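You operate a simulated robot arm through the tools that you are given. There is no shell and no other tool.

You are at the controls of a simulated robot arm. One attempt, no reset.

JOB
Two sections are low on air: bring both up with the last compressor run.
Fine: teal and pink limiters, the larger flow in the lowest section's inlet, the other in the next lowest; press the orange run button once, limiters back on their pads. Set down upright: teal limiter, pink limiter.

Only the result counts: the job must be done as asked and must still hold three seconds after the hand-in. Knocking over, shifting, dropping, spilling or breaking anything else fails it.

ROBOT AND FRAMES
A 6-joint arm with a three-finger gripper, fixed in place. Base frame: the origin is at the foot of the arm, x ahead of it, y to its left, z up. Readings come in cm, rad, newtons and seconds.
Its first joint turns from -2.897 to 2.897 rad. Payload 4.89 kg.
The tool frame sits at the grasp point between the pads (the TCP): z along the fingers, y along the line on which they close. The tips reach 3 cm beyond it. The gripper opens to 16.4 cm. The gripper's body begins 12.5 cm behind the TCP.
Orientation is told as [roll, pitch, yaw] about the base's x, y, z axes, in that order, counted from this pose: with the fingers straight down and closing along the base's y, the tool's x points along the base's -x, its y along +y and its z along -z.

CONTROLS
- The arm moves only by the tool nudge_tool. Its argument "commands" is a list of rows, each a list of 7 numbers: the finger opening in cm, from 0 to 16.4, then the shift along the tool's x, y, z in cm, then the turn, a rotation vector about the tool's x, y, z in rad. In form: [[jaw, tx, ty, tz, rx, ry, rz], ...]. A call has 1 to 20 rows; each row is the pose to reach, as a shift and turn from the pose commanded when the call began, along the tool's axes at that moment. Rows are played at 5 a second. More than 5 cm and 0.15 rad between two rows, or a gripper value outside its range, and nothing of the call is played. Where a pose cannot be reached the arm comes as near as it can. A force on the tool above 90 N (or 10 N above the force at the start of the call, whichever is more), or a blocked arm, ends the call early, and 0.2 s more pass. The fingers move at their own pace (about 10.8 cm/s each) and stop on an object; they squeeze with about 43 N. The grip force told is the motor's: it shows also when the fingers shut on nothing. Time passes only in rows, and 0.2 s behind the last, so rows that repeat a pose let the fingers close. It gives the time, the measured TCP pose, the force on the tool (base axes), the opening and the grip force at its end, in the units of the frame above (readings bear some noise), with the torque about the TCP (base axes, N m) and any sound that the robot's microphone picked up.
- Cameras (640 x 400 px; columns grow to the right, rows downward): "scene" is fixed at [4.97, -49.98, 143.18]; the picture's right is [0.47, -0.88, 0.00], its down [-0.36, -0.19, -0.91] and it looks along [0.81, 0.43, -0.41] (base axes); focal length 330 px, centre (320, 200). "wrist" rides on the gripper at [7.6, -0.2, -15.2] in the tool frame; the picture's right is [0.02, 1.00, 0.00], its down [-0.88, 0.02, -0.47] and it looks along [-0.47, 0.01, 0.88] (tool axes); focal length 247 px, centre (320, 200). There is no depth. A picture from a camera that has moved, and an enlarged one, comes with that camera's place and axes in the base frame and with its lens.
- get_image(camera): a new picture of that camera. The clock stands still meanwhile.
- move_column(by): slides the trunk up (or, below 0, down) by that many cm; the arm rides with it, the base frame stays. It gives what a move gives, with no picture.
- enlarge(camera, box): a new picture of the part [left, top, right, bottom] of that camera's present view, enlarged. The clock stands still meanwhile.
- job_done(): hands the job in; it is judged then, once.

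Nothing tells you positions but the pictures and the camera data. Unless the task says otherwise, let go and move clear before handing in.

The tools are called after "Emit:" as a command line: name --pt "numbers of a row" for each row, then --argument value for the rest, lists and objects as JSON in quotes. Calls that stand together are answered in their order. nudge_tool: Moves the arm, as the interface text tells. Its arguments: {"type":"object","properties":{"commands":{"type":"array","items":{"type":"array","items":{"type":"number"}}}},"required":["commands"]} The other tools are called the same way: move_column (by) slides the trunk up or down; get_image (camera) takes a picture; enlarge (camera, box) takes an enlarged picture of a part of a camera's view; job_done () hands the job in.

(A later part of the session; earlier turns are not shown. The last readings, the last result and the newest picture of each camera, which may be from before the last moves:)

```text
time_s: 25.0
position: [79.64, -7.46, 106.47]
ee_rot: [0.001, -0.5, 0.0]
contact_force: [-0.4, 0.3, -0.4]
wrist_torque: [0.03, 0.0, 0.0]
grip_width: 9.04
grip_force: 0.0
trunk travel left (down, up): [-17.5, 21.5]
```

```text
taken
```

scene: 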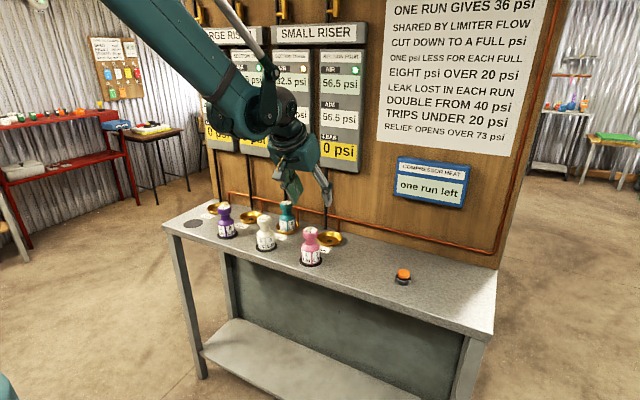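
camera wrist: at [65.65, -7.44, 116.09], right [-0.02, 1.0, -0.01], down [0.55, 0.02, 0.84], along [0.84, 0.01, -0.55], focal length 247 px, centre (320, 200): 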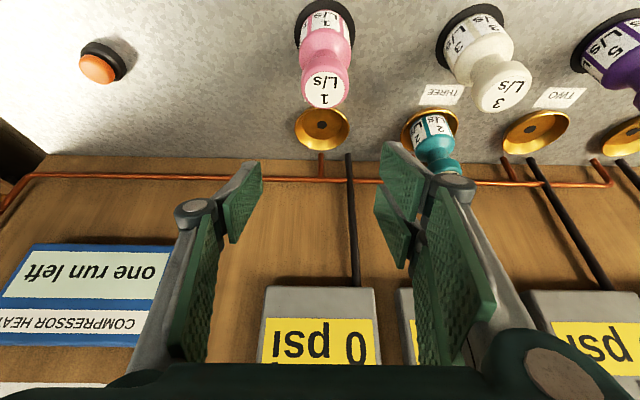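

Pink is right below the gripper, at about (79.4, −7.05), and teal stands in THREE. I'll lower the open jaws around pink's knob.

Emit:
nudge_tool --pt "9 0.6 0.1 1.0 0 0 0" --pt "9 1.7 0.1 3.0 0 0 0" --pt "9 3.0 0.1 5.3 0 0 0" --pt "9 4.2 0.1 7.5 0 0 0" --pt "9 5.2 0.1 9.3 0 0 0" --pt "9 5.85 0.1 10.5 0 0 0" --pt "9 5.85 0.1 10.5 0 0 0"

Emit:
enlarge --camera "wrist" --box '[220, 100, 420, 240]'

Emit:
enlarge --camera "scene" --box '[270, 190, 350, 275]'

```text
time_s: 26.6
position: [79.52, -7.05, 94.72]
ee_rot: [0.0, -0.499, 0.001]
contact_force: [-0.3, -0.6, -0.4]
wrist_torque: [0.0, 0.02, -0.04]
grip_width: 9.0
grip_force: 0.1
trunk travel left (down, up): [-17.5, 21.5]
```

```text
2.86 times, centred on (320, 170) of wrist
camera zoom: at [65.55, -7.09, 104.31], right [-0.02, 1.0, -0.01], down [0.55, 0.02, 0.84], along [0.84, 0.01, -0.55], focal length 706 px, centre (320, 286)
```

zoom: 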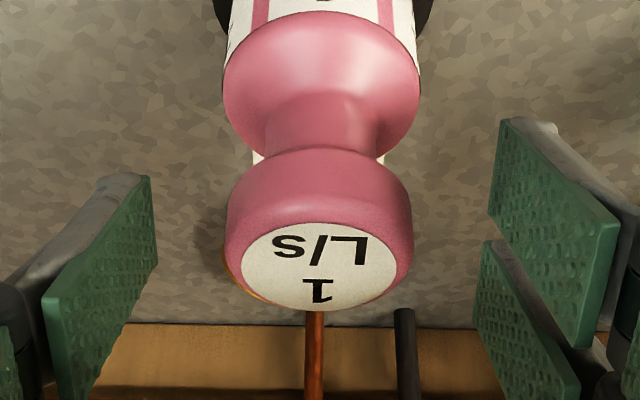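

```text
4.71 times, centred on (310, 232) of scene
camera zoom: at [4.97, -49.98, 143.18], right [0.47, -0.88, 0.0], down [-0.36, -0.19, -0.91], along [0.81, 0.43, -0.41], focal length 1552 px, centre (367, 47)
```

zoom: 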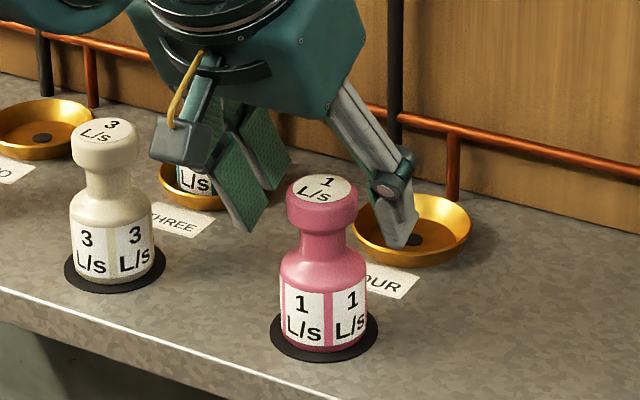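

Pink's knob is almost centred between the pads. I'll lower 0.25 cm, shift 0.1 cm and close gently.

Emit:
nudge_tool --pt "8.5 0.06 -0.1 0.12 0 0 0" --pt "8 0.13 -0.1 0.24 0 0 0" --pt "7 0.13 -0.1 0.24 0 0 0" --pt "6.2 0.13 -0.1 0.24 0 0 0" --pt "5.6 0.13 -0.1 0.24 0 0 0" --pt "5.2 0.13 -0.1 0.24 0 0 0" --pt "4.8 0.13 -0.1 0.24 0 0 0" --pt "4.4 0.13 -0.1 0.24 0 0 0" --pt "3.5 0.13 -0.1 0.24 0 0 0" --pt "2 0.13 -0.1 0.24 0 0 0" --pt "2 0.13 -0.1 0.24 0 0 0" --pt "2 0.13 -0.1 0.24 0 0 0"

Emit:
enlarge --camera "wrist" --box '[220, 60, 420, 240]'

Emit:
enlarge --camera "scene" --box '[270, 190, 350, 275]'

```text
time_s: 29.2
position: [79.52, -7.0, 94.33]
ee_rot: [-0.001, -0.502, -0.001]
contact_force: [-0.2, 1.9, 0.4]
wrist_torque: [0.02, -0.03, -0.02]
grip_width: 4.36
grip_force: 43.1
trunk travel left (down, up): [-17.5, 21.5]
```

```text
2.22 times, centred on (320, 150) of wrist
camera zoom: at [65.5, -7.13, 104.06], right [-0.02, 1.0, -0.01], down [0.55, 0.02, 0.84], along [0.84, 0.01, -0.55], focal length 549 px, centre (320, 311)
```

zoom: 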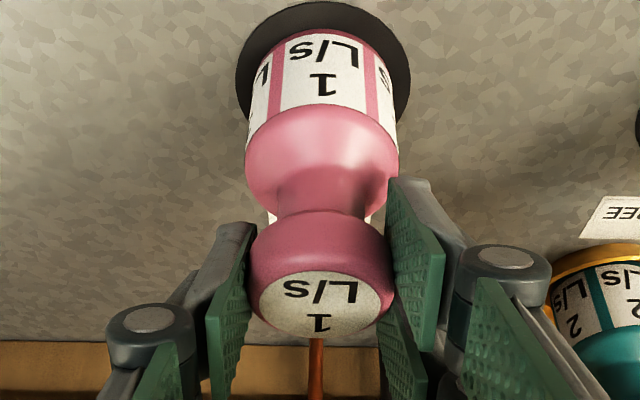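

```text
4.71 times, centred on (310, 232) of scene
camera zoom: at [4.97, -49.98, 143.18], right [0.47, -0.88, 0.0], down [-0.36, -0.19, -0.91], along [0.81, 0.43, -0.41], focal length 1552 px, centre (367, 47)
```

zoom: 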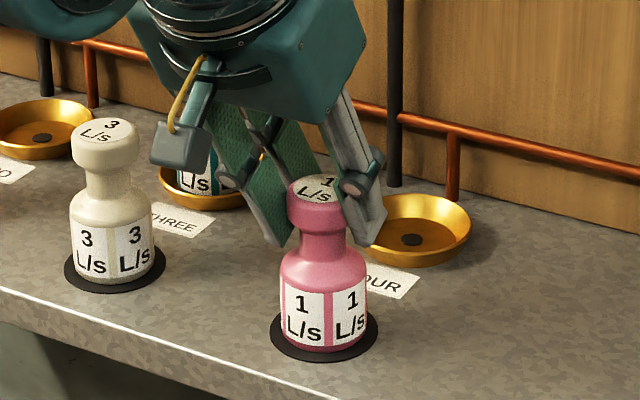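

Pink is gripped (4.36 cm, 43 N). I'll lift it straight up clear of the others.

Emit:
nudge_tool --pt "2 -0.24 0 -0.44 0 0 0" --pt "2 -0.72 0 -1.32 0 0 0" --pt "2 -1.44 0 -2.63 0 0 0" --pt "2 -2.4 0 -4.39 0 0 0" --pt "2 -3.36 0 -6.14 0 0 0" --pt "2 -4.31 0 -7.9 0 0 0" --pt "2 -5.27 0 -9.65 0 0 0" --pt "2 -6.23 0 -11.41 0 0 0" --pt "2 -6.81 0 -12.46 0 0 0" --pt "2 -6.95 0 -12.72 0 0 0" --pt "2 -6.95 0 -12.72 0 0 0"

Emit:
get_image --camera "wrist"

Emit:
get_image --camera "scene"

```text
time_s: 31.6
position: [79.5, -7.11, 108.94]
ee_rot: [0.001, -0.503, 0.0]
contact_force: [-0.4, 0.2, -2.0]
wrist_torque: [-0.02, 0.01, -0.01]
grip_width: 4.4
grip_force: 42.6
trunk travel left (down, up): [-17.5, 21.5]
```

```text
taken
camera wrist: at [65.46, -7.26, 118.6], right [-0.02, 1.0, -0.01], down [0.55, 0.02, 0.84], along [0.84, 0.01, -0.55], focal length 247 px, centre (320, 200)
```

wrist: 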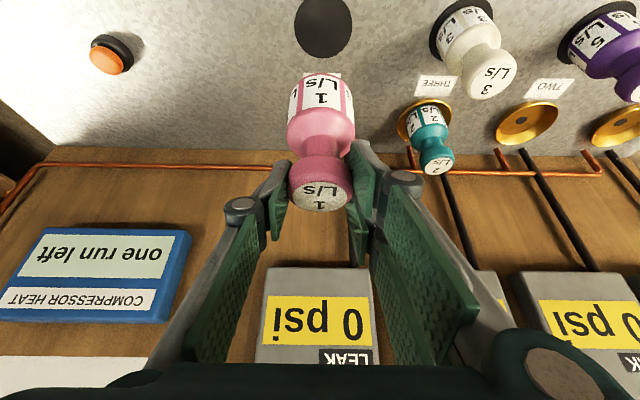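

```text
taken
```

scene: 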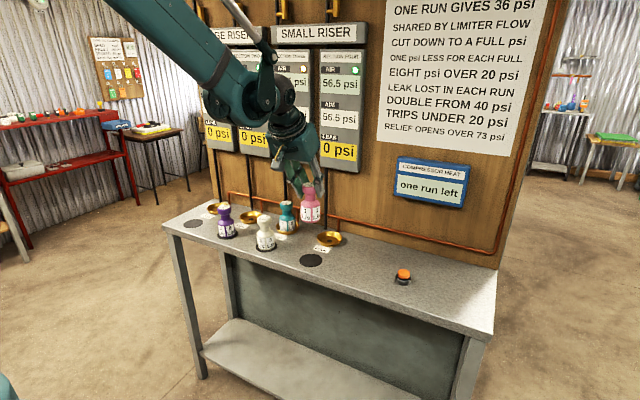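

Pink is lifted and hanging level. I'll carry it sideways above everything to y≈44.2.

Emit:
nudge_tool --pt "2 0 0.8 0 0 0 0" --pt "2 0 2.5 0 0 0 0" --pt "2 0 5 0 0 0 0" --pt "2 0 8.5 0 0 0 0" --pt "2 0 12.3 0 0 0 0" --pt "2 0 16.1 0 0 0 0" --pt "2 0 19.9 0 0 0 0" --pt "2 0 23.7 0 0 0 0" --pt "2 0 27.5 0 0 0 0" --pt "2 0 31.3 0 0 0 0" --pt "2 0 35.1 0 0 0 0" --pt "2 0 38.9 0 0 0 0" --pt "2 0 42.5 0 0 0 0" --pt "2 0 45.5 0 0 0 0" --pt "2 0 48 0 0 0 0" --pt "2 0 49.8 0 0 0 0" --pt "2 0 50.9 0 0 0 0" --pt "2 0 51.25 0 0 0 0" --pt "2 0 51.25 0 0 0 0"

Emit:
get_image --camera "wrist"

Emit:
get_image --camera "scene"

```text
time_s: 35.6
position: [79.53, 43.96, 108.82]
ee_rot: [0.0, -0.499, -0.001]
contact_force: [0.2, -0.8, -3.2]
wrist_torque: [-0.03, -0.01, -0.02]
grip_width: 4.41
grip_force: 43.0
trunk travel left (down, up): [-17.5, 21.5]
```

```text
taken
camera wrist: at [65.47, 43.92, 118.57], right [-0.02, 1.0, -0.01], down [0.55, 0.02, 0.84], along [0.84, 0.01, -0.55], focal length 247 px, centre (320, 200)
```

wrist: 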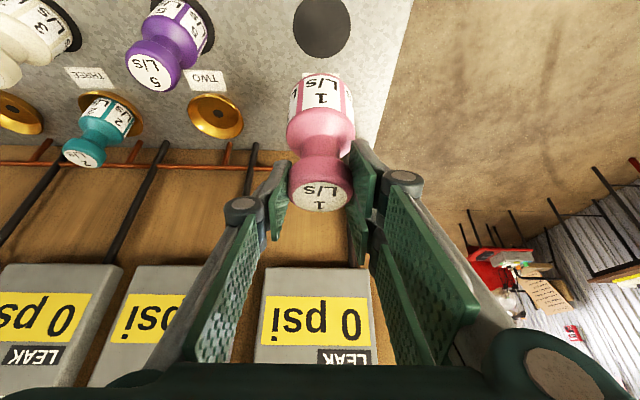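

```text
taken
```

scene: 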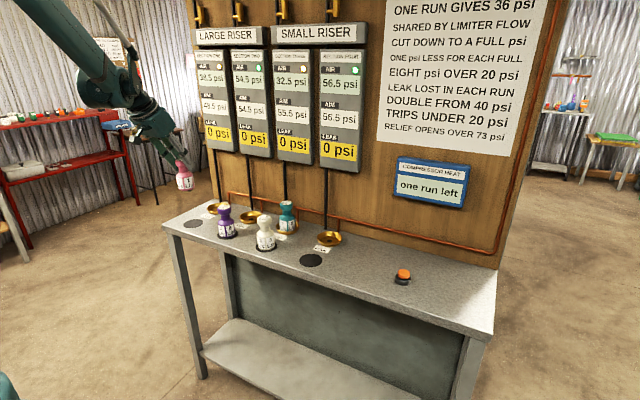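

Pink is at y≈44 behind cup ONE's line. I'll move forward to x≈87 and check reach and cup position.

Emit:
nudge_tool --pt "2 -0.9 0.05 0.48 0 0 0" --pt "2 -2.6 0.1 1.42 0 0 0" --pt "2 -4.5 0.1 2.46 0 0 0" --pt "2 -6.0 0.1 3.28 0 0 0" --pt "2 -6.58 0.1 3.6 0 0 0" --pt "2 -6.58 0.1 3.6 0 0 0"

Emit:
enlarge --camera "wrist" --box '[180, 20, 400, 220]'

Emit:
enlarge --camera "scene" --box '[160, 130, 260, 250]'

```text
time_s: 37.0
position: [87.02, 44.12, 108.87]
ee_rot: [0.001, -0.499, 0.0]
contact_force: [-0.1, 0.0, -3.0]
wrist_torque: [-0.01, 0.04, 0.01]
grip_width: 4.39
grip_force: 42.9
trunk travel left (down, up): [-17.5, 21.5]
```

```text
2.00 times, centred on (290, 120) of wrist
camera zoom: at [73.03, 44.11, 118.51], right [-0.02, 1.0, -0.01], down [0.55, 0.02, 0.84], along [0.84, 0.01, -0.55], focal length 494 px, centre (380, 360)
```

zoom: 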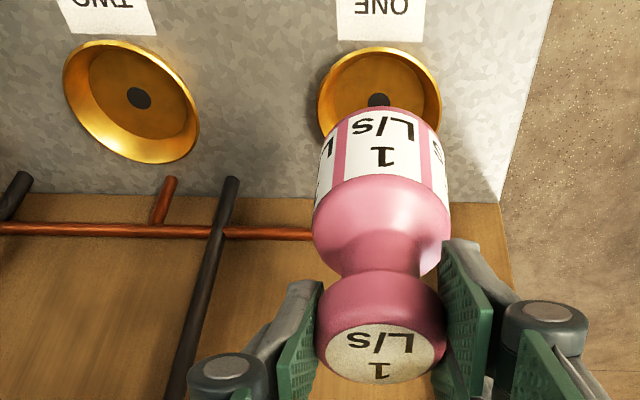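

```text
3.33 times, centred on (210, 190) of scene
camera zoom: at [4.97, -49.98, 143.18], right [0.47, -0.88, 0.0], down [-0.36, -0.19, -0.91], along [0.81, 0.43, -0.41], focal length 1099 px, centre (687, 233)
```

zoom: 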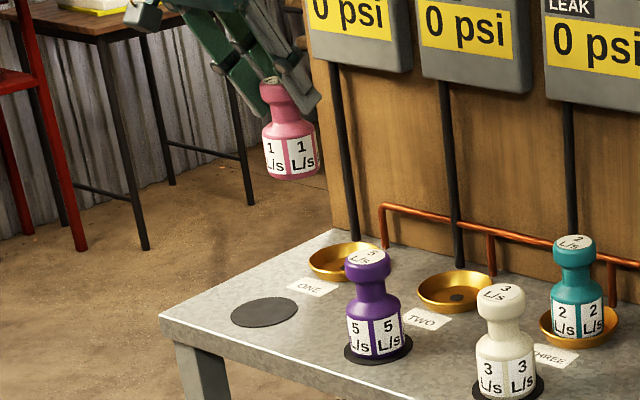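

Cup ONE's centre is at about (92.4, 44.05), right in line with pink. I'll go diagonally to just above it.

Emit:
nudge_tool --pt "2 -1.1 -0.02 0.8 0 0 0" --pt "2 -2.4 -0.04 2.3 0 0 0" --pt "2 -2.8 -0.05 4.3 0 0 0" --pt "2 -2.3 -0.05 6.4 0 0 0" --pt "2 -1.5 -0.05 8.5 0 0 0" --pt "2 -0.9 -0.05 9.75 0 0 0" --pt "2 -0.78 -0.05 10.0 0 0 0" --pt "2 -0.78 -0.05 10.0 0 0 0"

Emit:
enlarge --camera "wrist" --box '[220, 20, 420, 220]'

Emit:
enlarge --camera "scene" --box '[170, 150, 260, 240]'

```text
time_s: 38.8
position: [92.36, 44.32, 100.53]
ee_rot: [0.001, -0.499, 0.0]
contact_force: [-1.2, -0.3, -2.7]
wrist_torque: [0.01, 0.01, -0.02]
grip_width: 4.38
grip_force: 43.0
trunk travel left (down, up): [-17.5, 21.5]
```

```text
2.00 times, centred on (320, 120) of wrist
camera zoom: at [78.35, 44.19, 110.15], right [-0.02, 1.0, -0.01], down [0.55, 0.02, 0.84], along [0.84, 0.01, -0.55], focal length 494 px, centre (320, 360)
```

zoom: 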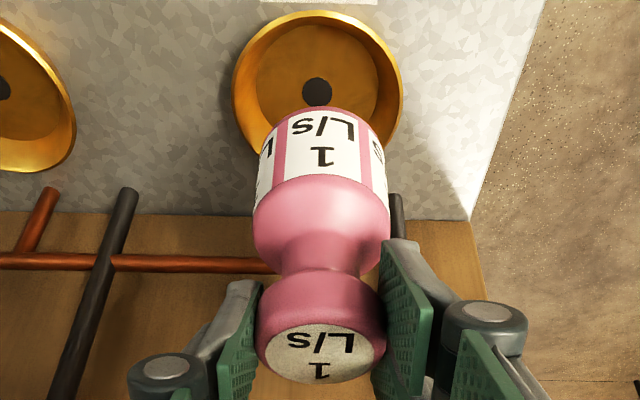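

```text
4.44 times, centred on (215, 195) of scene
camera zoom: at [4.97, -49.98, 143.18], right [0.47, -0.88, 0.0], down [-0.36, -0.19, -0.91], along [0.81, 0.43, -0.41], focal length 1465 px, centre (787, 222)
```

zoom: 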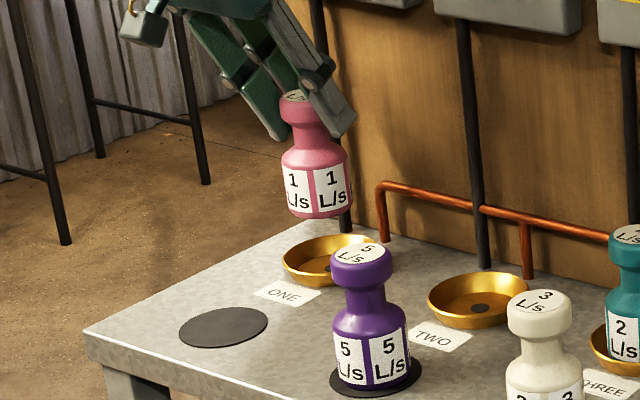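

Pink is over cup ONE, needing roughly dx +0.17 and dy −0.1. I'll enlarge the scene to confirm before lowering.

Emit:
enlarge --camera "scene" --box '[190, 160, 250, 220]'

```text
6.67 times, centred on (220, 190) of scene
camera zoom: at [4.97, -49.98, 143.18], right [0.47, -0.88, 0.0], down [-0.36, -0.19, -0.91], along [0.81, 0.43, -0.41], focal length 2198 px, centre (987, 267)
```

zoom: 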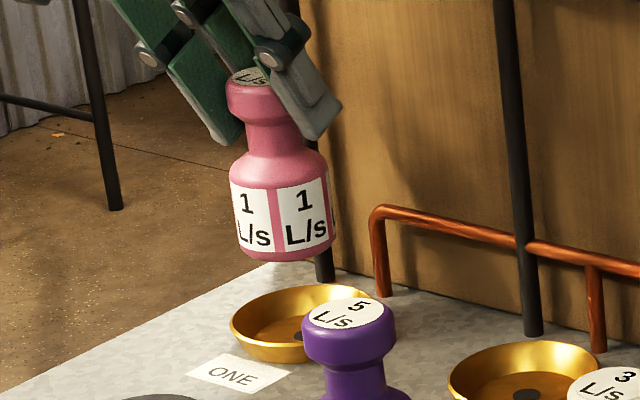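

The scene view agrees that a small shift is needed (about 0.2 cm). I'll apply dx +0.17 and dy −0.1 while lowering to just above the cup floor.

Emit:
nudge_tool --pt "2 -0.1 -0.1 0.1 0 0 0" --pt "2 0.2 -0.1 0.7 0 0 0" --pt "2 0.8 -0.1 1.8 0 0 0" --pt "2 1.4 -0.1 2.9 0 0 0" --pt "2 1.95 -0.1 3.9 0 0 0" --pt "2 2.35 -0.1 4.6 0 0 0" --pt "2 2.49 -0.1 4.9 0 0 0" --pt "2 2.49 -0.1 4.9 0 0 0"

Emit:
enlarge --camera "wrist" --box '[220, 20, 420, 220]'

Emit:
enlarge --camera "scene" --box '[190, 160, 250, 220]'

```text
time_s: 40.6
position: [92.63, 44.16, 94.99]
ee_rot: [-0.001, -0.499, 0.0]
contact_force: [0.1, 0.7, -3.0]
wrist_torque: [0.0, -0.02, 0.0]
grip_width: 4.38
grip_force: 42.6
trunk travel left (down, up): [-17.5, 21.5]
```

```text
2.00 times, centred on (320, 120) of wrist
camera zoom: at [78.62, 44.01, 104.62], right [-0.02, 1.0, -0.01], down [0.55, 0.02, 0.84], along [0.84, 0.01, -0.55], focal length 494 px, centre (320, 360)
```

zoom: 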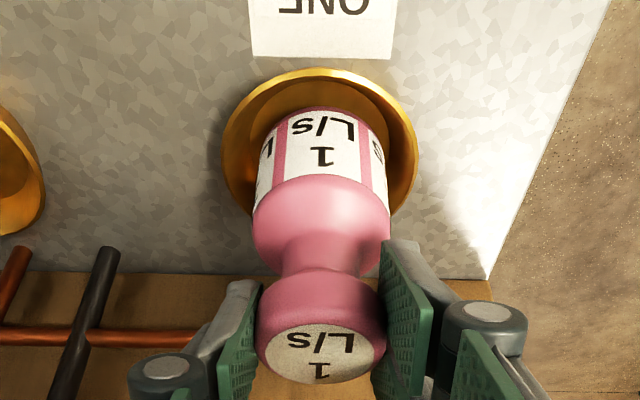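

```text
6.67 times, centred on (220, 190) of scene
camera zoom: at [4.97, -49.98, 143.18], right [0.47, -0.88, 0.0], down [-0.36, -0.19, -0.91], along [0.81, 0.43, -0.41], focal length 2198 px, centre (987, 267)
```

zoom: 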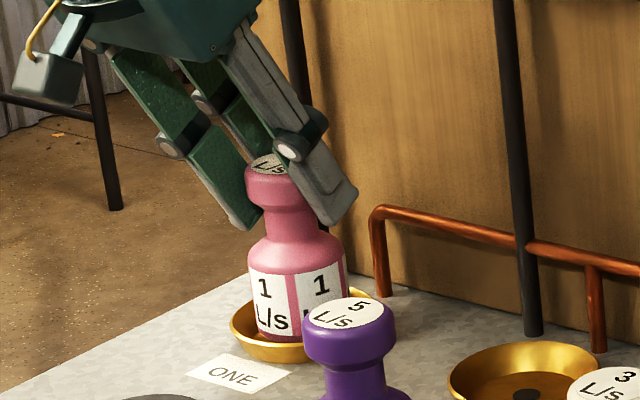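

Pink is centred in cup ONE. I'll lower the last 0.6 cm in small steps until it seats.

Emit:
nudge_tool --pt "2 0.07 0 0.13 0 0 0" --pt "2 0.14 0 0.26 0 0 0" --pt "2 0.22 0 0.4 0 0 0" --pt "2 0.29 0 0.53 0 0 0" --pt "2 0.29 0 0.53 0 0 0"

```text
time_s: 41.8
position: [92.68, 43.93, 94.48]
ee_rot: [0.001, -0.502, 0.0]
contact_force: [0.7, 0.0, 10.7]
wrist_torque: [0.26, -0.01, 0.0]
grip_width: 4.39
grip_force: 43.0
trunk travel left (down, up): [-17.5, 21.5]
```

The force is now +10.7 N, so pink is seated on the cup floor. I'll ease up slightly and open the jaws slowly.

Emit:
nudge_tool --pt "2 -0.03 0 -0.06 0 0 0" --pt "4.2 -0.03 0 -0.06 0 0 0" --pt "4.6 -0.03 0 -0.06 0 0 0" --pt "5.0 -0.03 0 -0.06 0 0 0" --pt "5.6 -0.03 0 -0.06 0 0 0" --pt "6.5 -0.03 0 -0.06 0 0 0" --pt "7.5 -0.03 0 -0.06 0 0 0" --pt "8.5 -0.03 0 -0.06 0 0 0" --pt "8.5 -0.03 0 -0.06 0 0 0"

Emit:
enlarge --camera "wrist" --box '[220, 20, 420, 220]'

Emit:
enlarge --camera "scene" --box '[190, 160, 250, 220]'

```text
time_s: 43.8
position: [92.71, 43.95, 94.44]
ee_rot: [-0.001, -0.501, 0.001]
contact_force: [0.1, 0.2, 0.2]
wrist_torque: [-0.04, 0.0, 0.01]
grip_width: 8.52
grip_force: 0.1
trunk travel left (down, up): [-17.5, 21.5]
```

```text
2.00 times, centred on (320, 120) of wrist
camera zoom: at [78.62, 43.9, 104.08], right [-0.02, 1.0, -0.01], down [0.55, 0.02, 0.84], along [0.84, 0.01, -0.55], focal length 494 px, centre (320, 360)
```

zoom: 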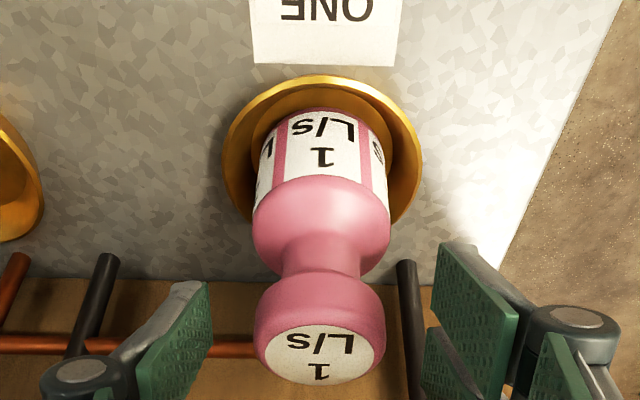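

```text
6.67 times, centred on (220, 190) of scene
camera zoom: at [4.97, -49.98, 143.18], right [0.47, -0.88, 0.0], down [-0.36, -0.19, -0.91], along [0.81, 0.43, -0.41], focal length 2198 px, centre (987, 267)
```

zoom: 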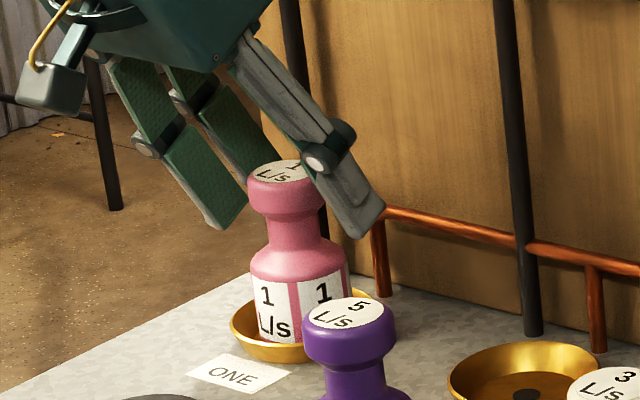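

Pink stands upright in cup ONE and the jaws are free. I'll back out along the fingers and pull away from the board.

Emit:
nudge_tool --pt "8.5 0 0 -1.5 0 0 0" --pt "8.5 0 0 -4.5 0 0 0" --pt "8.5 0 0 -8.3 0 0 0" --pt "8.5 0 0 -12 0 0 0" --pt "8.5 0 0 -14.5 0 0 0" --pt "8.5 1.5 -1 -15.3 0 0 0" --pt "8.5 3.5 -4 -16.3 0 0 0" --pt "8.5 4.8 -8 -17 0 0 0" --pt "8.5 5.5 -12 -17.3 0 0 0" --pt "8.5 5.5 -16 -17.3 0 0 0" --pt "8.5 5.5 -20 -17.3 0 0 0" --pt "8.5 5.5 -24 -17.3 0 0 0" --pt "8.5 5.5 -28 -17.3 0 0 0" --pt "8.5 5.5 -32 -17.3 0 0 0" --pt "8.5 5.5 -36 -17.3 0 0 0" --pt "8.5 5.5 -39 -17.3 0 0 0" --pt "8.5 5.5 -41 -17.3 0 0 0" --pt "8.5 5.5 -42 -17.3 0 0 0" --pt "8.5 5.5 -42 -17.3 0 0 0"

Emit:
get_image --camera "scene"

Emit:
get_image --camera "wrist"

```text
time_s: 47.8
position: [79.28, 2.28, 107.08]
ee_rot: [0.001, -0.501, 0.0]
contact_force: [0.3, 0.1, 0.5]
wrist_torque: [0.04, 0.0, -0.02]
grip_width: 8.51
grip_force: 0.1
trunk travel left (down, up): [-17.5, 21.5]
```

```text
taken
```

scene: 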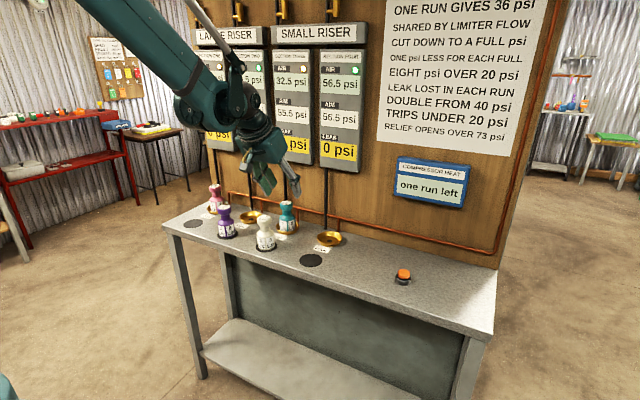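

```text
taken
camera wrist: at [65.31, 2.14, 116.76], right [-0.02, 1.0, -0.01], down [0.55, 0.02, 0.84], along [0.84, 0.01, -0.55], focal length 247 px, centre (320, 200)
```

wrist: 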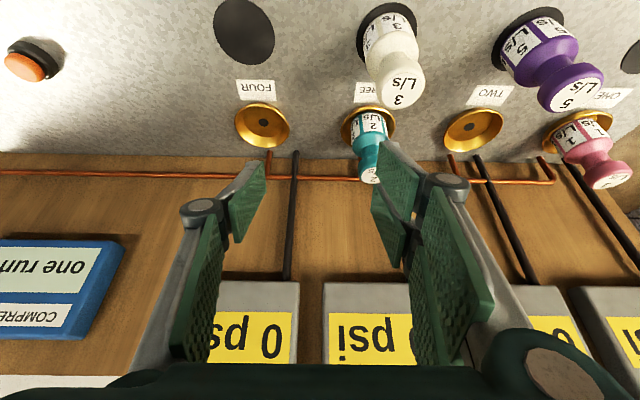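

Both limiters are in place, with one run left on the counter. I'll move to above the orange button at about (82.75, −35.1), bringing the fingers vertical and closing them.

Emit:
nudge_tool --pt "8 -0.05 -1.12 0.13 0 0.015 0" --pt "7 -0.14 -3.37 0.39 0 0.045 0" --pt "5 -0.29 -6.73 0.77 0 0.09 0" --pt "3 -0.45 -10.47 1.2 0 0.14 0" --pt "1 -0.61 -14.2 1.63 0 0.19 0" --pt "0 -0.77 -17.95 2.06 0 0.24 0" --pt "0 -0.93 -21.7 2.49 0 0.29 0" --pt "0 -1.09 -25.4 2.92 0 0.34 0" --pt "0 -1.26 -29.2 3.35 0 0.39 0" --pt "0 -1.4 -32.5 3.74 0 0.435 0" --pt "0 -1.51 -35.2 4.04 0 0.47 0" --pt "0 -1.59 -36.8 4.24 0 0.4925 0" --pt "0 -1.61 -37.4 4.3 0 0.5 0" --pt "0 -1.61 -37.4 4.3 0 0.5 0"

Emit:
get_image --camera "wrist"

Emit:
get_image --camera "scene"

```text
time_s: 50.8
position: [83.02, -35.66, 103.84]
ee_rot: [0.0, 0.0, 0.0]
contact_force: [0.2, -0.1, -1.0]
wrist_torque: [0.04, -0.02, 0.01]
grip_width: 0.02
grip_force: 43.6
trunk travel left (down, up): [-17.5, 21.5]
```

```text
taken
camera wrist: at [75.43, -35.75, 119.05], right [-0.02, 1.0, 0.0], down [0.88, 0.02, 0.47], along [0.47, 0.01, -0.88], focal length 247 px, centre (320, 200)
```

wrist: 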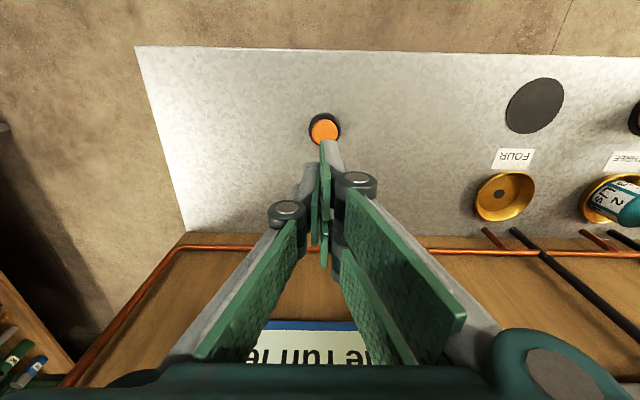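

```text
taken
```

scene: 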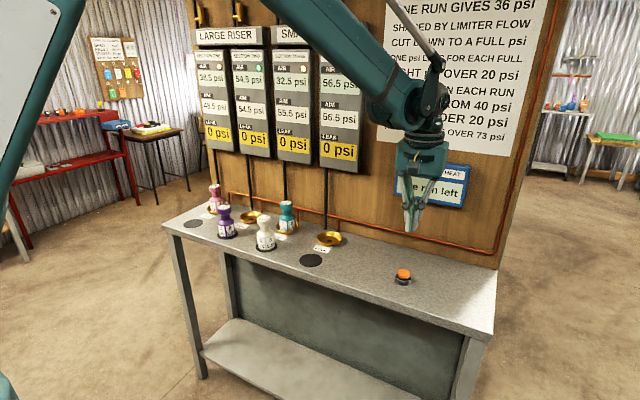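

The gripper is vertical and closed, slightly off the button. I'll enlarge to centre on it.

Emit:
enlarge --camera "wrist" --box '[270, 90, 380, 270]'

Emit:
enlarge --camera "scene" --box '[370, 180, 460, 300]'

```text
2.22 times, centred on (325, 180) of wrist
camera zoom: at [75.43, -35.75, 119.05], right [-0.02, 1.0, 0.0], down [0.88, 0.02, 0.47], along [0.47, 0.01, -0.88], focal length 549 px, centre (309, 244)
```

zoom: 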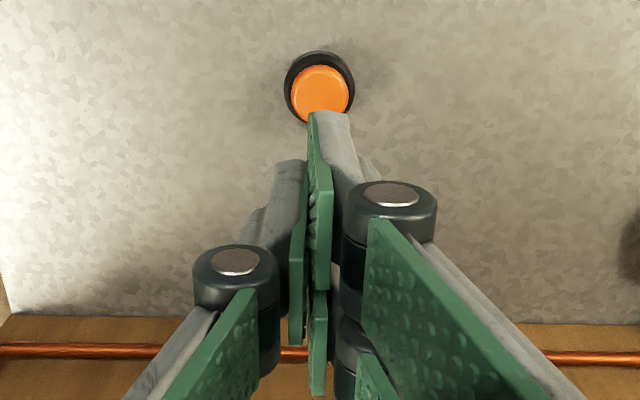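

```text
3.33 times, centred on (415, 240) of scene
camera zoom: at [4.97, -49.98, 143.18], right [0.47, -0.88, 0.0], down [-0.36, -0.19, -0.91], along [0.81, 0.43, -0.41], focal length 1099 px, centre (3, 67)
```

zoom: 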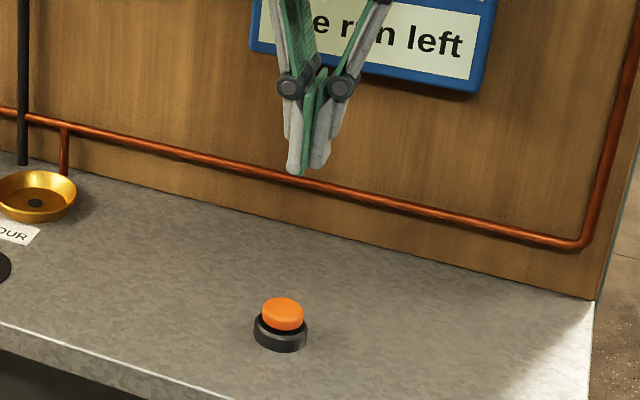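

The button centre is about 0.4 cm nearer and 0.65 cm to the left of the tool. I'll correct that and come down to roughly 1.5 cm above it.

Emit:
nudge_tool --pt "0 0.2 0.35 1.0 0 0 0" --pt "0 0.4 0.65 3.5 0 0 0" --pt "0 0.4 0.65 6.5 0 0 0" --pt "0 0.4 0.65 9.5 0 0 0" --pt "0 0.4 0.65 11.7 0 0 0" --pt "0 0.4 0.65 12.5 0 0 0" --pt "0 0.4 0.65 12.5 0 0 0"

Emit:
enlarge --camera "wrist" --box '[250, 90, 400, 270]'

Emit:
enlarge --camera "scene" --box '[370, 230, 440, 300]'

```text
time_s: 52.4
position: [82.41, -34.61, 91.38]
ee_rot: [0.001, -0.001, 0.0]
contact_force: [0.4, -0.1, -0.1]
wrist_torque: [0.05, 0.05, 0.01]
grip_width: 0.0
grip_force: 42.6
trunk travel left (down, up): [-17.5, 21.5]
```

```text
2.22 times, centred on (325, 180) of wrist
camera zoom: at [74.84, -34.81, 106.52], right [-0.02, 1.0, 0.0], down [0.88, 0.02, 0.47], along [0.47, 0.01, -0.88], focal length 549 px, centre (309, 244)
```

zoom: 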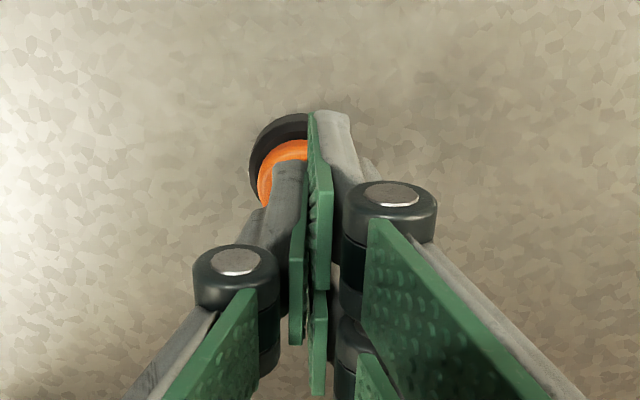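

```text
5.71 times, centred on (405, 265) of scene
camera zoom: at [4.97, -49.98, 143.18], right [0.47, -0.88, 0.0], down [-0.36, -0.19, -0.91], along [0.81, 0.43, -0.41], focal length 1884 px, centre (-166, -171)
```

zoom: 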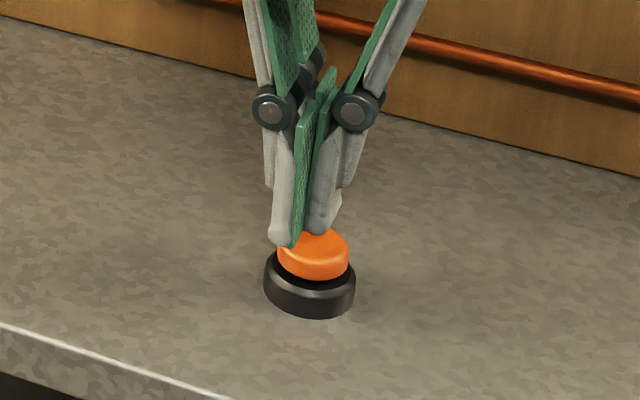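

The fingertips are about 1.5 cm above the button and slightly to the +y side. I'll shift by (+0.2, −0.35) and come down close.

Emit:
nudge_tool --pt "0 -0.1 -0.2 0.1 0 0 0" --pt "0 -0.2 -0.35 0.4 0 0 0" --pt "0 -0.2 -0.35 0.8 0 0 0" --pt "0 -0.2 -0.35 1.0 0 0 0" --pt "0 -0.2 -0.35 1.0 0 0 0"

Emit:
enlarge --camera "wrist" --box '[250, 90, 400, 270]'

Emit:
enlarge --camera "scene" --box '[370, 230, 440, 300]'

```text
time_s: 53.6
position: [82.8, -35.08, 90.32]
ee_rot: [0.0, 0.0, -0.001]
contact_force: [-0.3, -0.5, 0.2]
wrist_torque: [0.0, 0.03, 0.01]
grip_width: 0.0
grip_force: 43.0
trunk travel left (down, up): [-17.5, 21.5]
```

```text
2.22 times, centred on (325, 180) of wrist
camera zoom: at [75.12, -35.22, 105.53], right [-0.02, 1.0, 0.0], down [0.88, 0.02, 0.47], along [0.47, 0.01, -0.88], focal length 549 px, centre (309, 244)
```

zoom: 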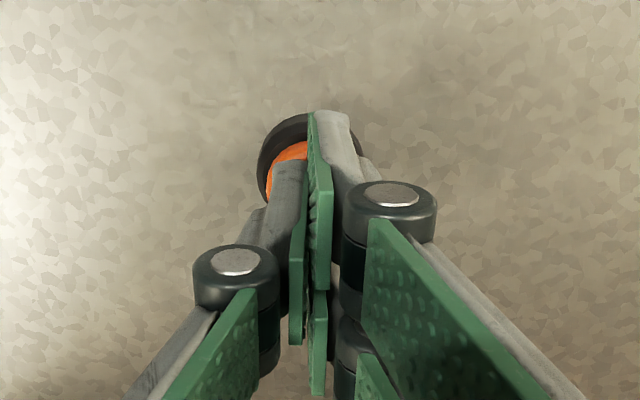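

```text
5.71 times, centred on (405, 265) of scene
camera zoom: at [4.97, -49.98, 143.18], right [0.47, -0.88, 0.0], down [-0.36, -0.19, -0.91], along [0.81, 0.43, -0.41], focal length 1884 px, centre (-166, -171)
```

zoom: 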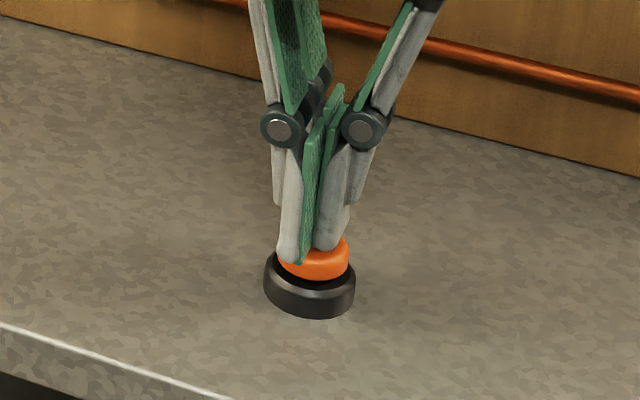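

The fingers are right above the button cap, well centred. I'll press down in small steps, listening for the click.

Emit:
nudge_tool --pt "0 0 0 0.15 0 0 0" --pt "0 0 0 0.3 0 0 0" --pt "0 0 0 0.4 0 0 0"

```text
time_s: 54.4
position: [82.73, -34.97, 89.88]
ee_rot: [0.0, 0.001, -0.001]
contact_force: [-0.2, 0.1, 0.5]
wrist_torque: [-0.02, -0.03, 0.04]
grip_width: 0.01
grip_force: 43.3
trunk travel left (down, up): [-17.5, 21.5]
```

No contact yet. I'll keep going down in small steps.

Emit:
nudge_tool --pt "0 0 0 0.12 0 0 0" --pt "0 0 0 0.24 0 0 0" --pt "0 0 0 0.3 0 0 0"

```text
time_s: 55.2
position: [82.79, -34.98, 89.71]
ee_rot: [0.001, 0.001, -0.001]
contact_force: [0.1, -0.4, 0.3]
wrist_torque: [-0.02, -0.01, 0.01]
grip_width: 0.02
grip_force: 43.0
trunk travel left (down, up): [-17.5, 21.5]
```

Still no force. I'll continue stepping down.

Emit:
nudge_tool --pt "0 0 0 0.1 0 0 0" --pt "0 0 0 0.2 0 0 0" --pt "0 0 0 0.3 0 0 0"

Emit:
enlarge --camera "scene" --box '[380, 245, 430, 295]'

```text
time_s: 56.0
position: [82.79, -34.98, 89.61]
ee_rot: [0.0, 0.0, -0.001]
contact_force: [-0.4, -1.0, 0.5]
wrist_torque: [-0.01, 0.02, -0.01]
grip_width: 0.6
grip_force: 44.8
trunk travel left (down, up): [-17.5, 21.5]
```

```text
8.00 times, centred on (405, 270) of scene
camera zoom: at [4.97, -49.98, 143.18], right [0.47, -0.88, 0.0], down [-0.36, -0.19, -0.91], along [0.81, 0.43, -0.41], focal length 2638 px, centre (-360, -360)
```

zoom: 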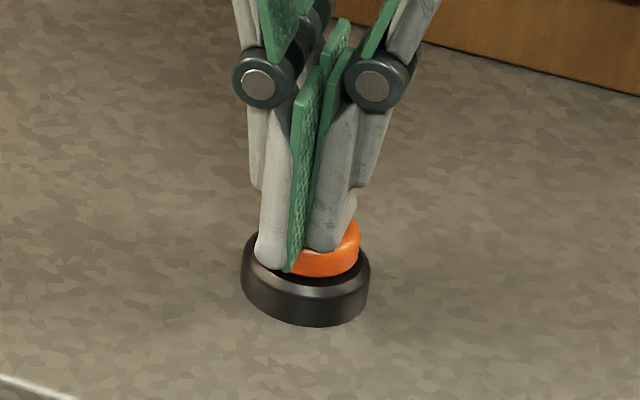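

The fingers have just met the cap (opening reads 0.6) but there is no click yet. I'll press slightly further.

Emit:
nudge_tool --pt "0 0 0 0.1 0 0 0" --pt "0 0 0 0.2 0 0 0" --pt "0 0 0 0.2 0 0 0"

Emit:
enlarge --camera "scene" --box '[380, 245, 430, 295]'

```text
time_s: 56.8
position: [82.65, -35.14, 89.36]
ee_rot: [0.001, 0.0, 0.001]
contact_force: [-0.4, 1.0, 1.4]
wrist_torque: [0.02, 0.0, -0.01]
grip_width: 0.63
grip_force: 45.0
trunk travel left (down, up): [-17.5, 21.5]
```

```text
8.00 times, centred on (405, 270) of scene
camera zoom: at [4.97, -49.98, 143.18], right [0.47, -0.88, 0.0], down [-0.36, -0.19, -0.91], along [0.81, 0.43, -0.41], focal length 2638 px, centre (-360, -360)
```

zoom: 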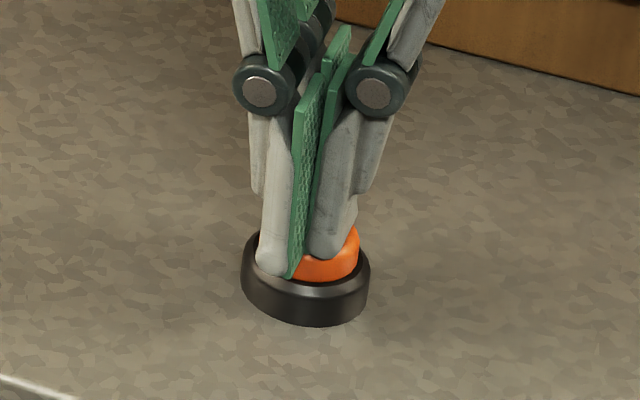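

The reading is 1.4 N with the fingers on the cap, and still no click. I'll keep pressing in small steps.

Emit:
nudge_tool --pt "0 0 0 0.1 0 0 0" --pt "0 0 0 0.2 0 0 0" --pt "0 0 0 0.2 0 0 0"

Emit:
enlarge --camera "scene" --box '[380, 245, 430, 295]'

Emit:
get_image --camera "scene"

```text
time_s: 57.6
position: [82.64, -35.12, 89.15]
ee_rot: [0.0, 0.0, 0.0]
contact_force: [-0.1, -1.3, 2.2]
wrist_torque: [-0.03, -0.01, -0.03]
grip_width: 0.62
grip_force: 44.9
trunk travel left (down, up): [-17.5, 21.5]
heard: click
```

```text
8.00 times, centred on (405, 270) of scene
camera zoom: at [4.97, -49.98, 143.18], right [0.47, -0.88, 0.0], down [-0.36, -0.19, -0.91], along [0.81, 0.43, -0.41], focal length 2638 px, centre (-360, -360)
```

zoom: 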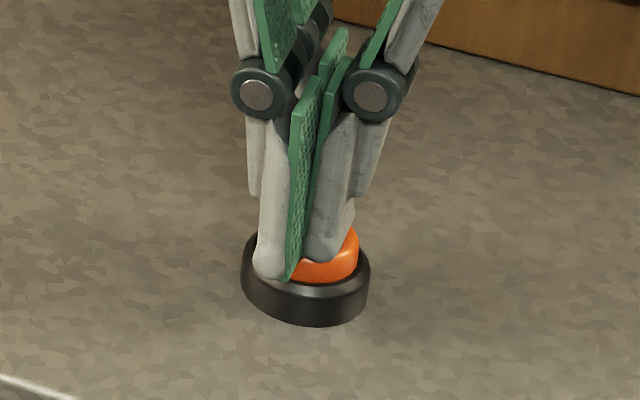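

```text
taken
```

scene: 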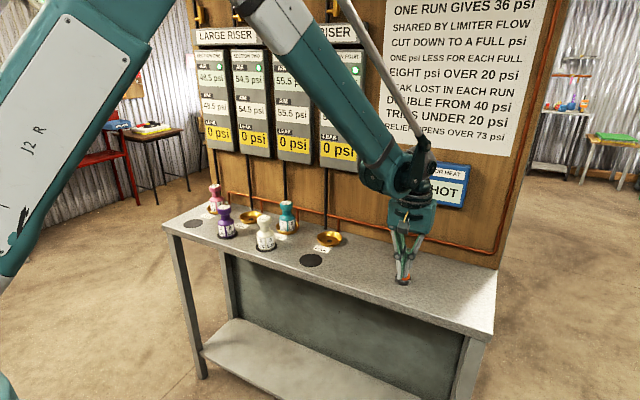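

I heard the click: the compressor now shows HOT and the gauges have changed. I'll lift straight off the button and check the readings.

Emit:
nudge_tool --pt "0 0 0 -0.6 0 0 0" --pt "0 0 0 -2 0 0 0" --pt "0 0 0 -5 0 0 0" --pt "0 0 0 -9 0 0 0" --pt "0 0 0 -13 0 0 0" --pt "0 0 0 -16 0 0 0" --pt "0 0 0 -17 0 0 0" --pt "0 0 0 -17 0 0 0"

Emit:
enlarge --camera "scene" --box '[190, 30, 370, 180]'

Emit:
get_image --camera "wrist"

Emit:
enlarge --camera "scene" --box '[160, 150, 350, 270]'

```text
time_s: 59.4
position: [82.67, -35.08, 106.29]
ee_rot: [0.001, 0.001, 0.001]
contact_force: [-0.8, 0.5, 0.2]
wrist_torque: [-0.01, -0.05, 0.03]
grip_width: 0.0
grip_force: 44.6
trunk travel left (down, up): [-17.5, 21.5]
```

```text
2.67 times, centred on (280, 105) of scene
camera zoom: at [4.97, -49.98, 143.18], right [0.47, -0.88, 0.0], down [-0.36, -0.19, -0.91], along [0.81, 0.43, -0.41], focal length 879 px, centre (427, 453)
```

zoom: 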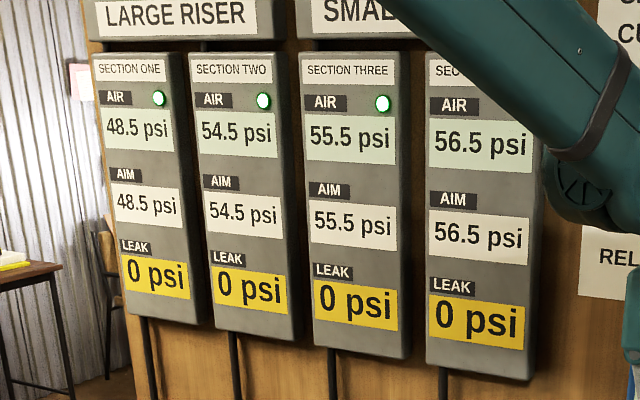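

```text
taken
camera wrist: at [75.03, -35.19, 121.45], right [-0.02, 1.0, 0.0], down [0.88, 0.02, 0.47], along [0.47, 0.01, -0.88], focal length 247 px, centre (320, 200)
```

wrist: 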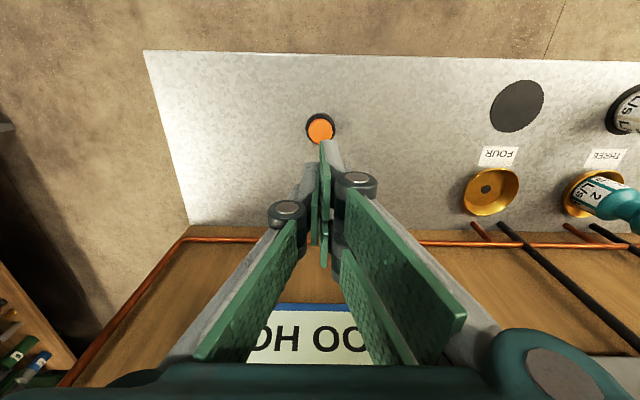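

```text
3.33 times, centred on (255, 210) of scene
camera zoom: at [4.97, -49.98, 143.18], right [0.47, -0.88, 0.0], down [-0.36, -0.19, -0.91], along [0.81, 0.43, -0.41], focal length 1099 px, centre (537, 167)
```

zoom: 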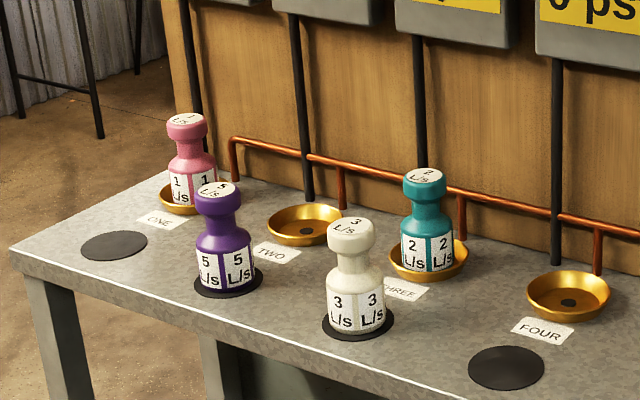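

All four sections now match their aims (48.5, 54.5, 55.5 and 56.5) with green lamps. Next I'll fetch teal from cup THREE, starting with the tilted approach pose behind it.

Emit:
nudge_tool --pt "1 -0.06 0.9 -0.02 0 -0.01 0" --pt "3 -0.2 3.16 -0.06 0 -0.035 0" --pt "5 -0.4 6.3 -0.11 0 -0.07 0" --pt "7 -0.63 9.9 -0.18 0 -0.11 0" --pt "9 -0.89 14 -0.25 0 -0.155 0" --pt "9 -1.15 18 -0.32 0 -0.2 0" --pt "9 -1.41 22.1 -0.39 0 -0.245 0" --pt "9 -1.67 26.2 -0.46 0 -0.29 0" --pt "9 -1.93 30.2 -0.54 0 -0.335 0" --pt "9 -2.19 34.3 -0.61 0 -0.38 0" --pt "9 -2.42 37.9 -0.67 0 -0.42 0" --pt "9 -2.62 41 -0.73 0 -0.455 0" --pt "9 -2.76 43.3 -0.77 0 -0.48 0" --pt "9 -2.85 44.6 -0.79 0 -0.495 0" --pt "9 -2.88 45.1 -0.8 0 -0.5 0" --pt "9 -2.88 45.1 -0.8 0 -0.5 0"

Emit:
get_image --camera "wrist"

Emit:
enlarge --camera "scene" --box '[220, 120, 340, 270]'

```text
time_s: 62.8
position: [85.66, 10.21, 106.87]
ee_rot: [0.001, -0.5, 0.002]
contact_force: [0.8, 0.8, -0.6]
wrist_torque: [0.02, -0.01, 0.0]
grip_width: 9.0
grip_force: 0.1
trunk travel left (down, up): [-17.5, 21.5]
```

```text
taken
camera wrist: at [71.63, 10.0, 116.5], right [-0.02, 1.0, -0.01], down [0.55, 0.02, 0.84], along [0.84, 0.01, -0.55], focal length 247 px, centre (320, 200)
```

wrist: 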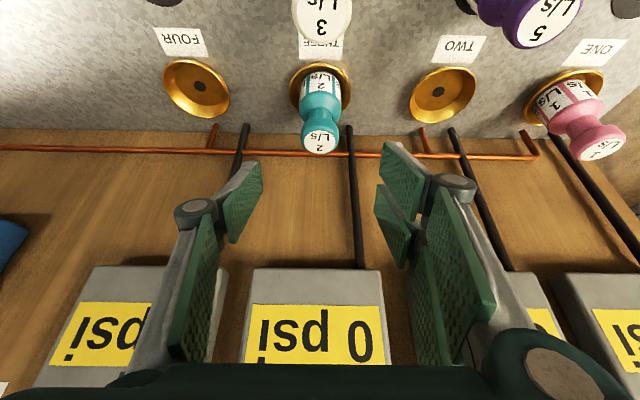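

```text
2.67 times, centred on (280, 195) of scene
camera zoom: at [4.97, -49.98, 143.18], right [0.47, -0.88, 0.0], down [-0.36, -0.19, -0.91], along [0.81, 0.43, -0.41], focal length 879 px, centre (427, 213)
```

zoom: 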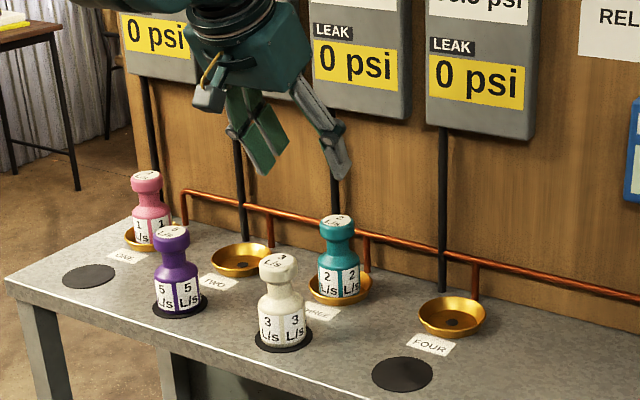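

Teal is in line with the jaws. I'll slide down along the finger direction until the pads are around its knob.

Emit:
nudge_tool --pt "9 0 -0.03 1.0 0 0 0" --pt "9 0 -0.05 3.5 0 0 0" --pt "9 0 -0.05 6.5 0 0 0" --pt "9 0 -0.05 9.5 0 0 0" --pt "9 0 -0.05 12 0 0 0" --pt "9 0 -0.05 13.7 0 0 0" --pt "9 0 -0.05 14.2 0 0 0" --pt "9 0 -0.05 14.2 0 0 0"

Emit:
enlarge --camera "wrist" --box '[220, 100, 420, 240]'

Emit:
enlarge --camera "scene" --box '[250, 180, 330, 250]'

```text
time_s: 64.6
position: [92.35, 10.07, 94.35]
ee_rot: [-0.001, -0.499, 0.0]
contact_force: [0.3, -0.4, 0.4]
wrist_torque: [0.01, 0.01, 0.0]
grip_width: 9.0
grip_force: 0.1
trunk travel left (down, up): [-17.5, 21.5]
```

```text
2.86 times, centred on (320, 170) of wrist
camera zoom: at [78.35, 9.98, 104.04], right [-0.02, 1.0, -0.01], down [0.55, 0.02, 0.84], along [0.84, 0.01, -0.55], focal length 706 px, centre (320, 286)
```

zoom: 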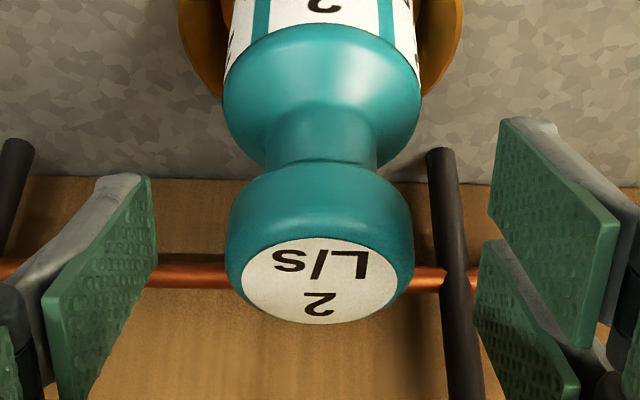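

```text
5.71 times, centred on (290, 215) of scene
camera zoom: at [4.97, -49.98, 143.18], right [0.47, -0.88, 0.0], down [-0.36, -0.19, -0.91], along [0.81, 0.43, -0.41], focal length 1884 px, centre (491, 114)
```

zoom: 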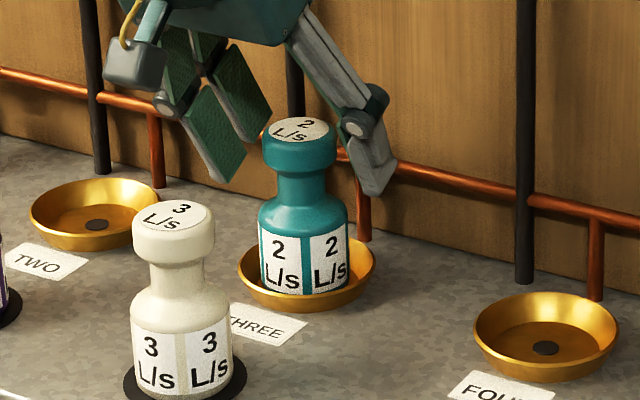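

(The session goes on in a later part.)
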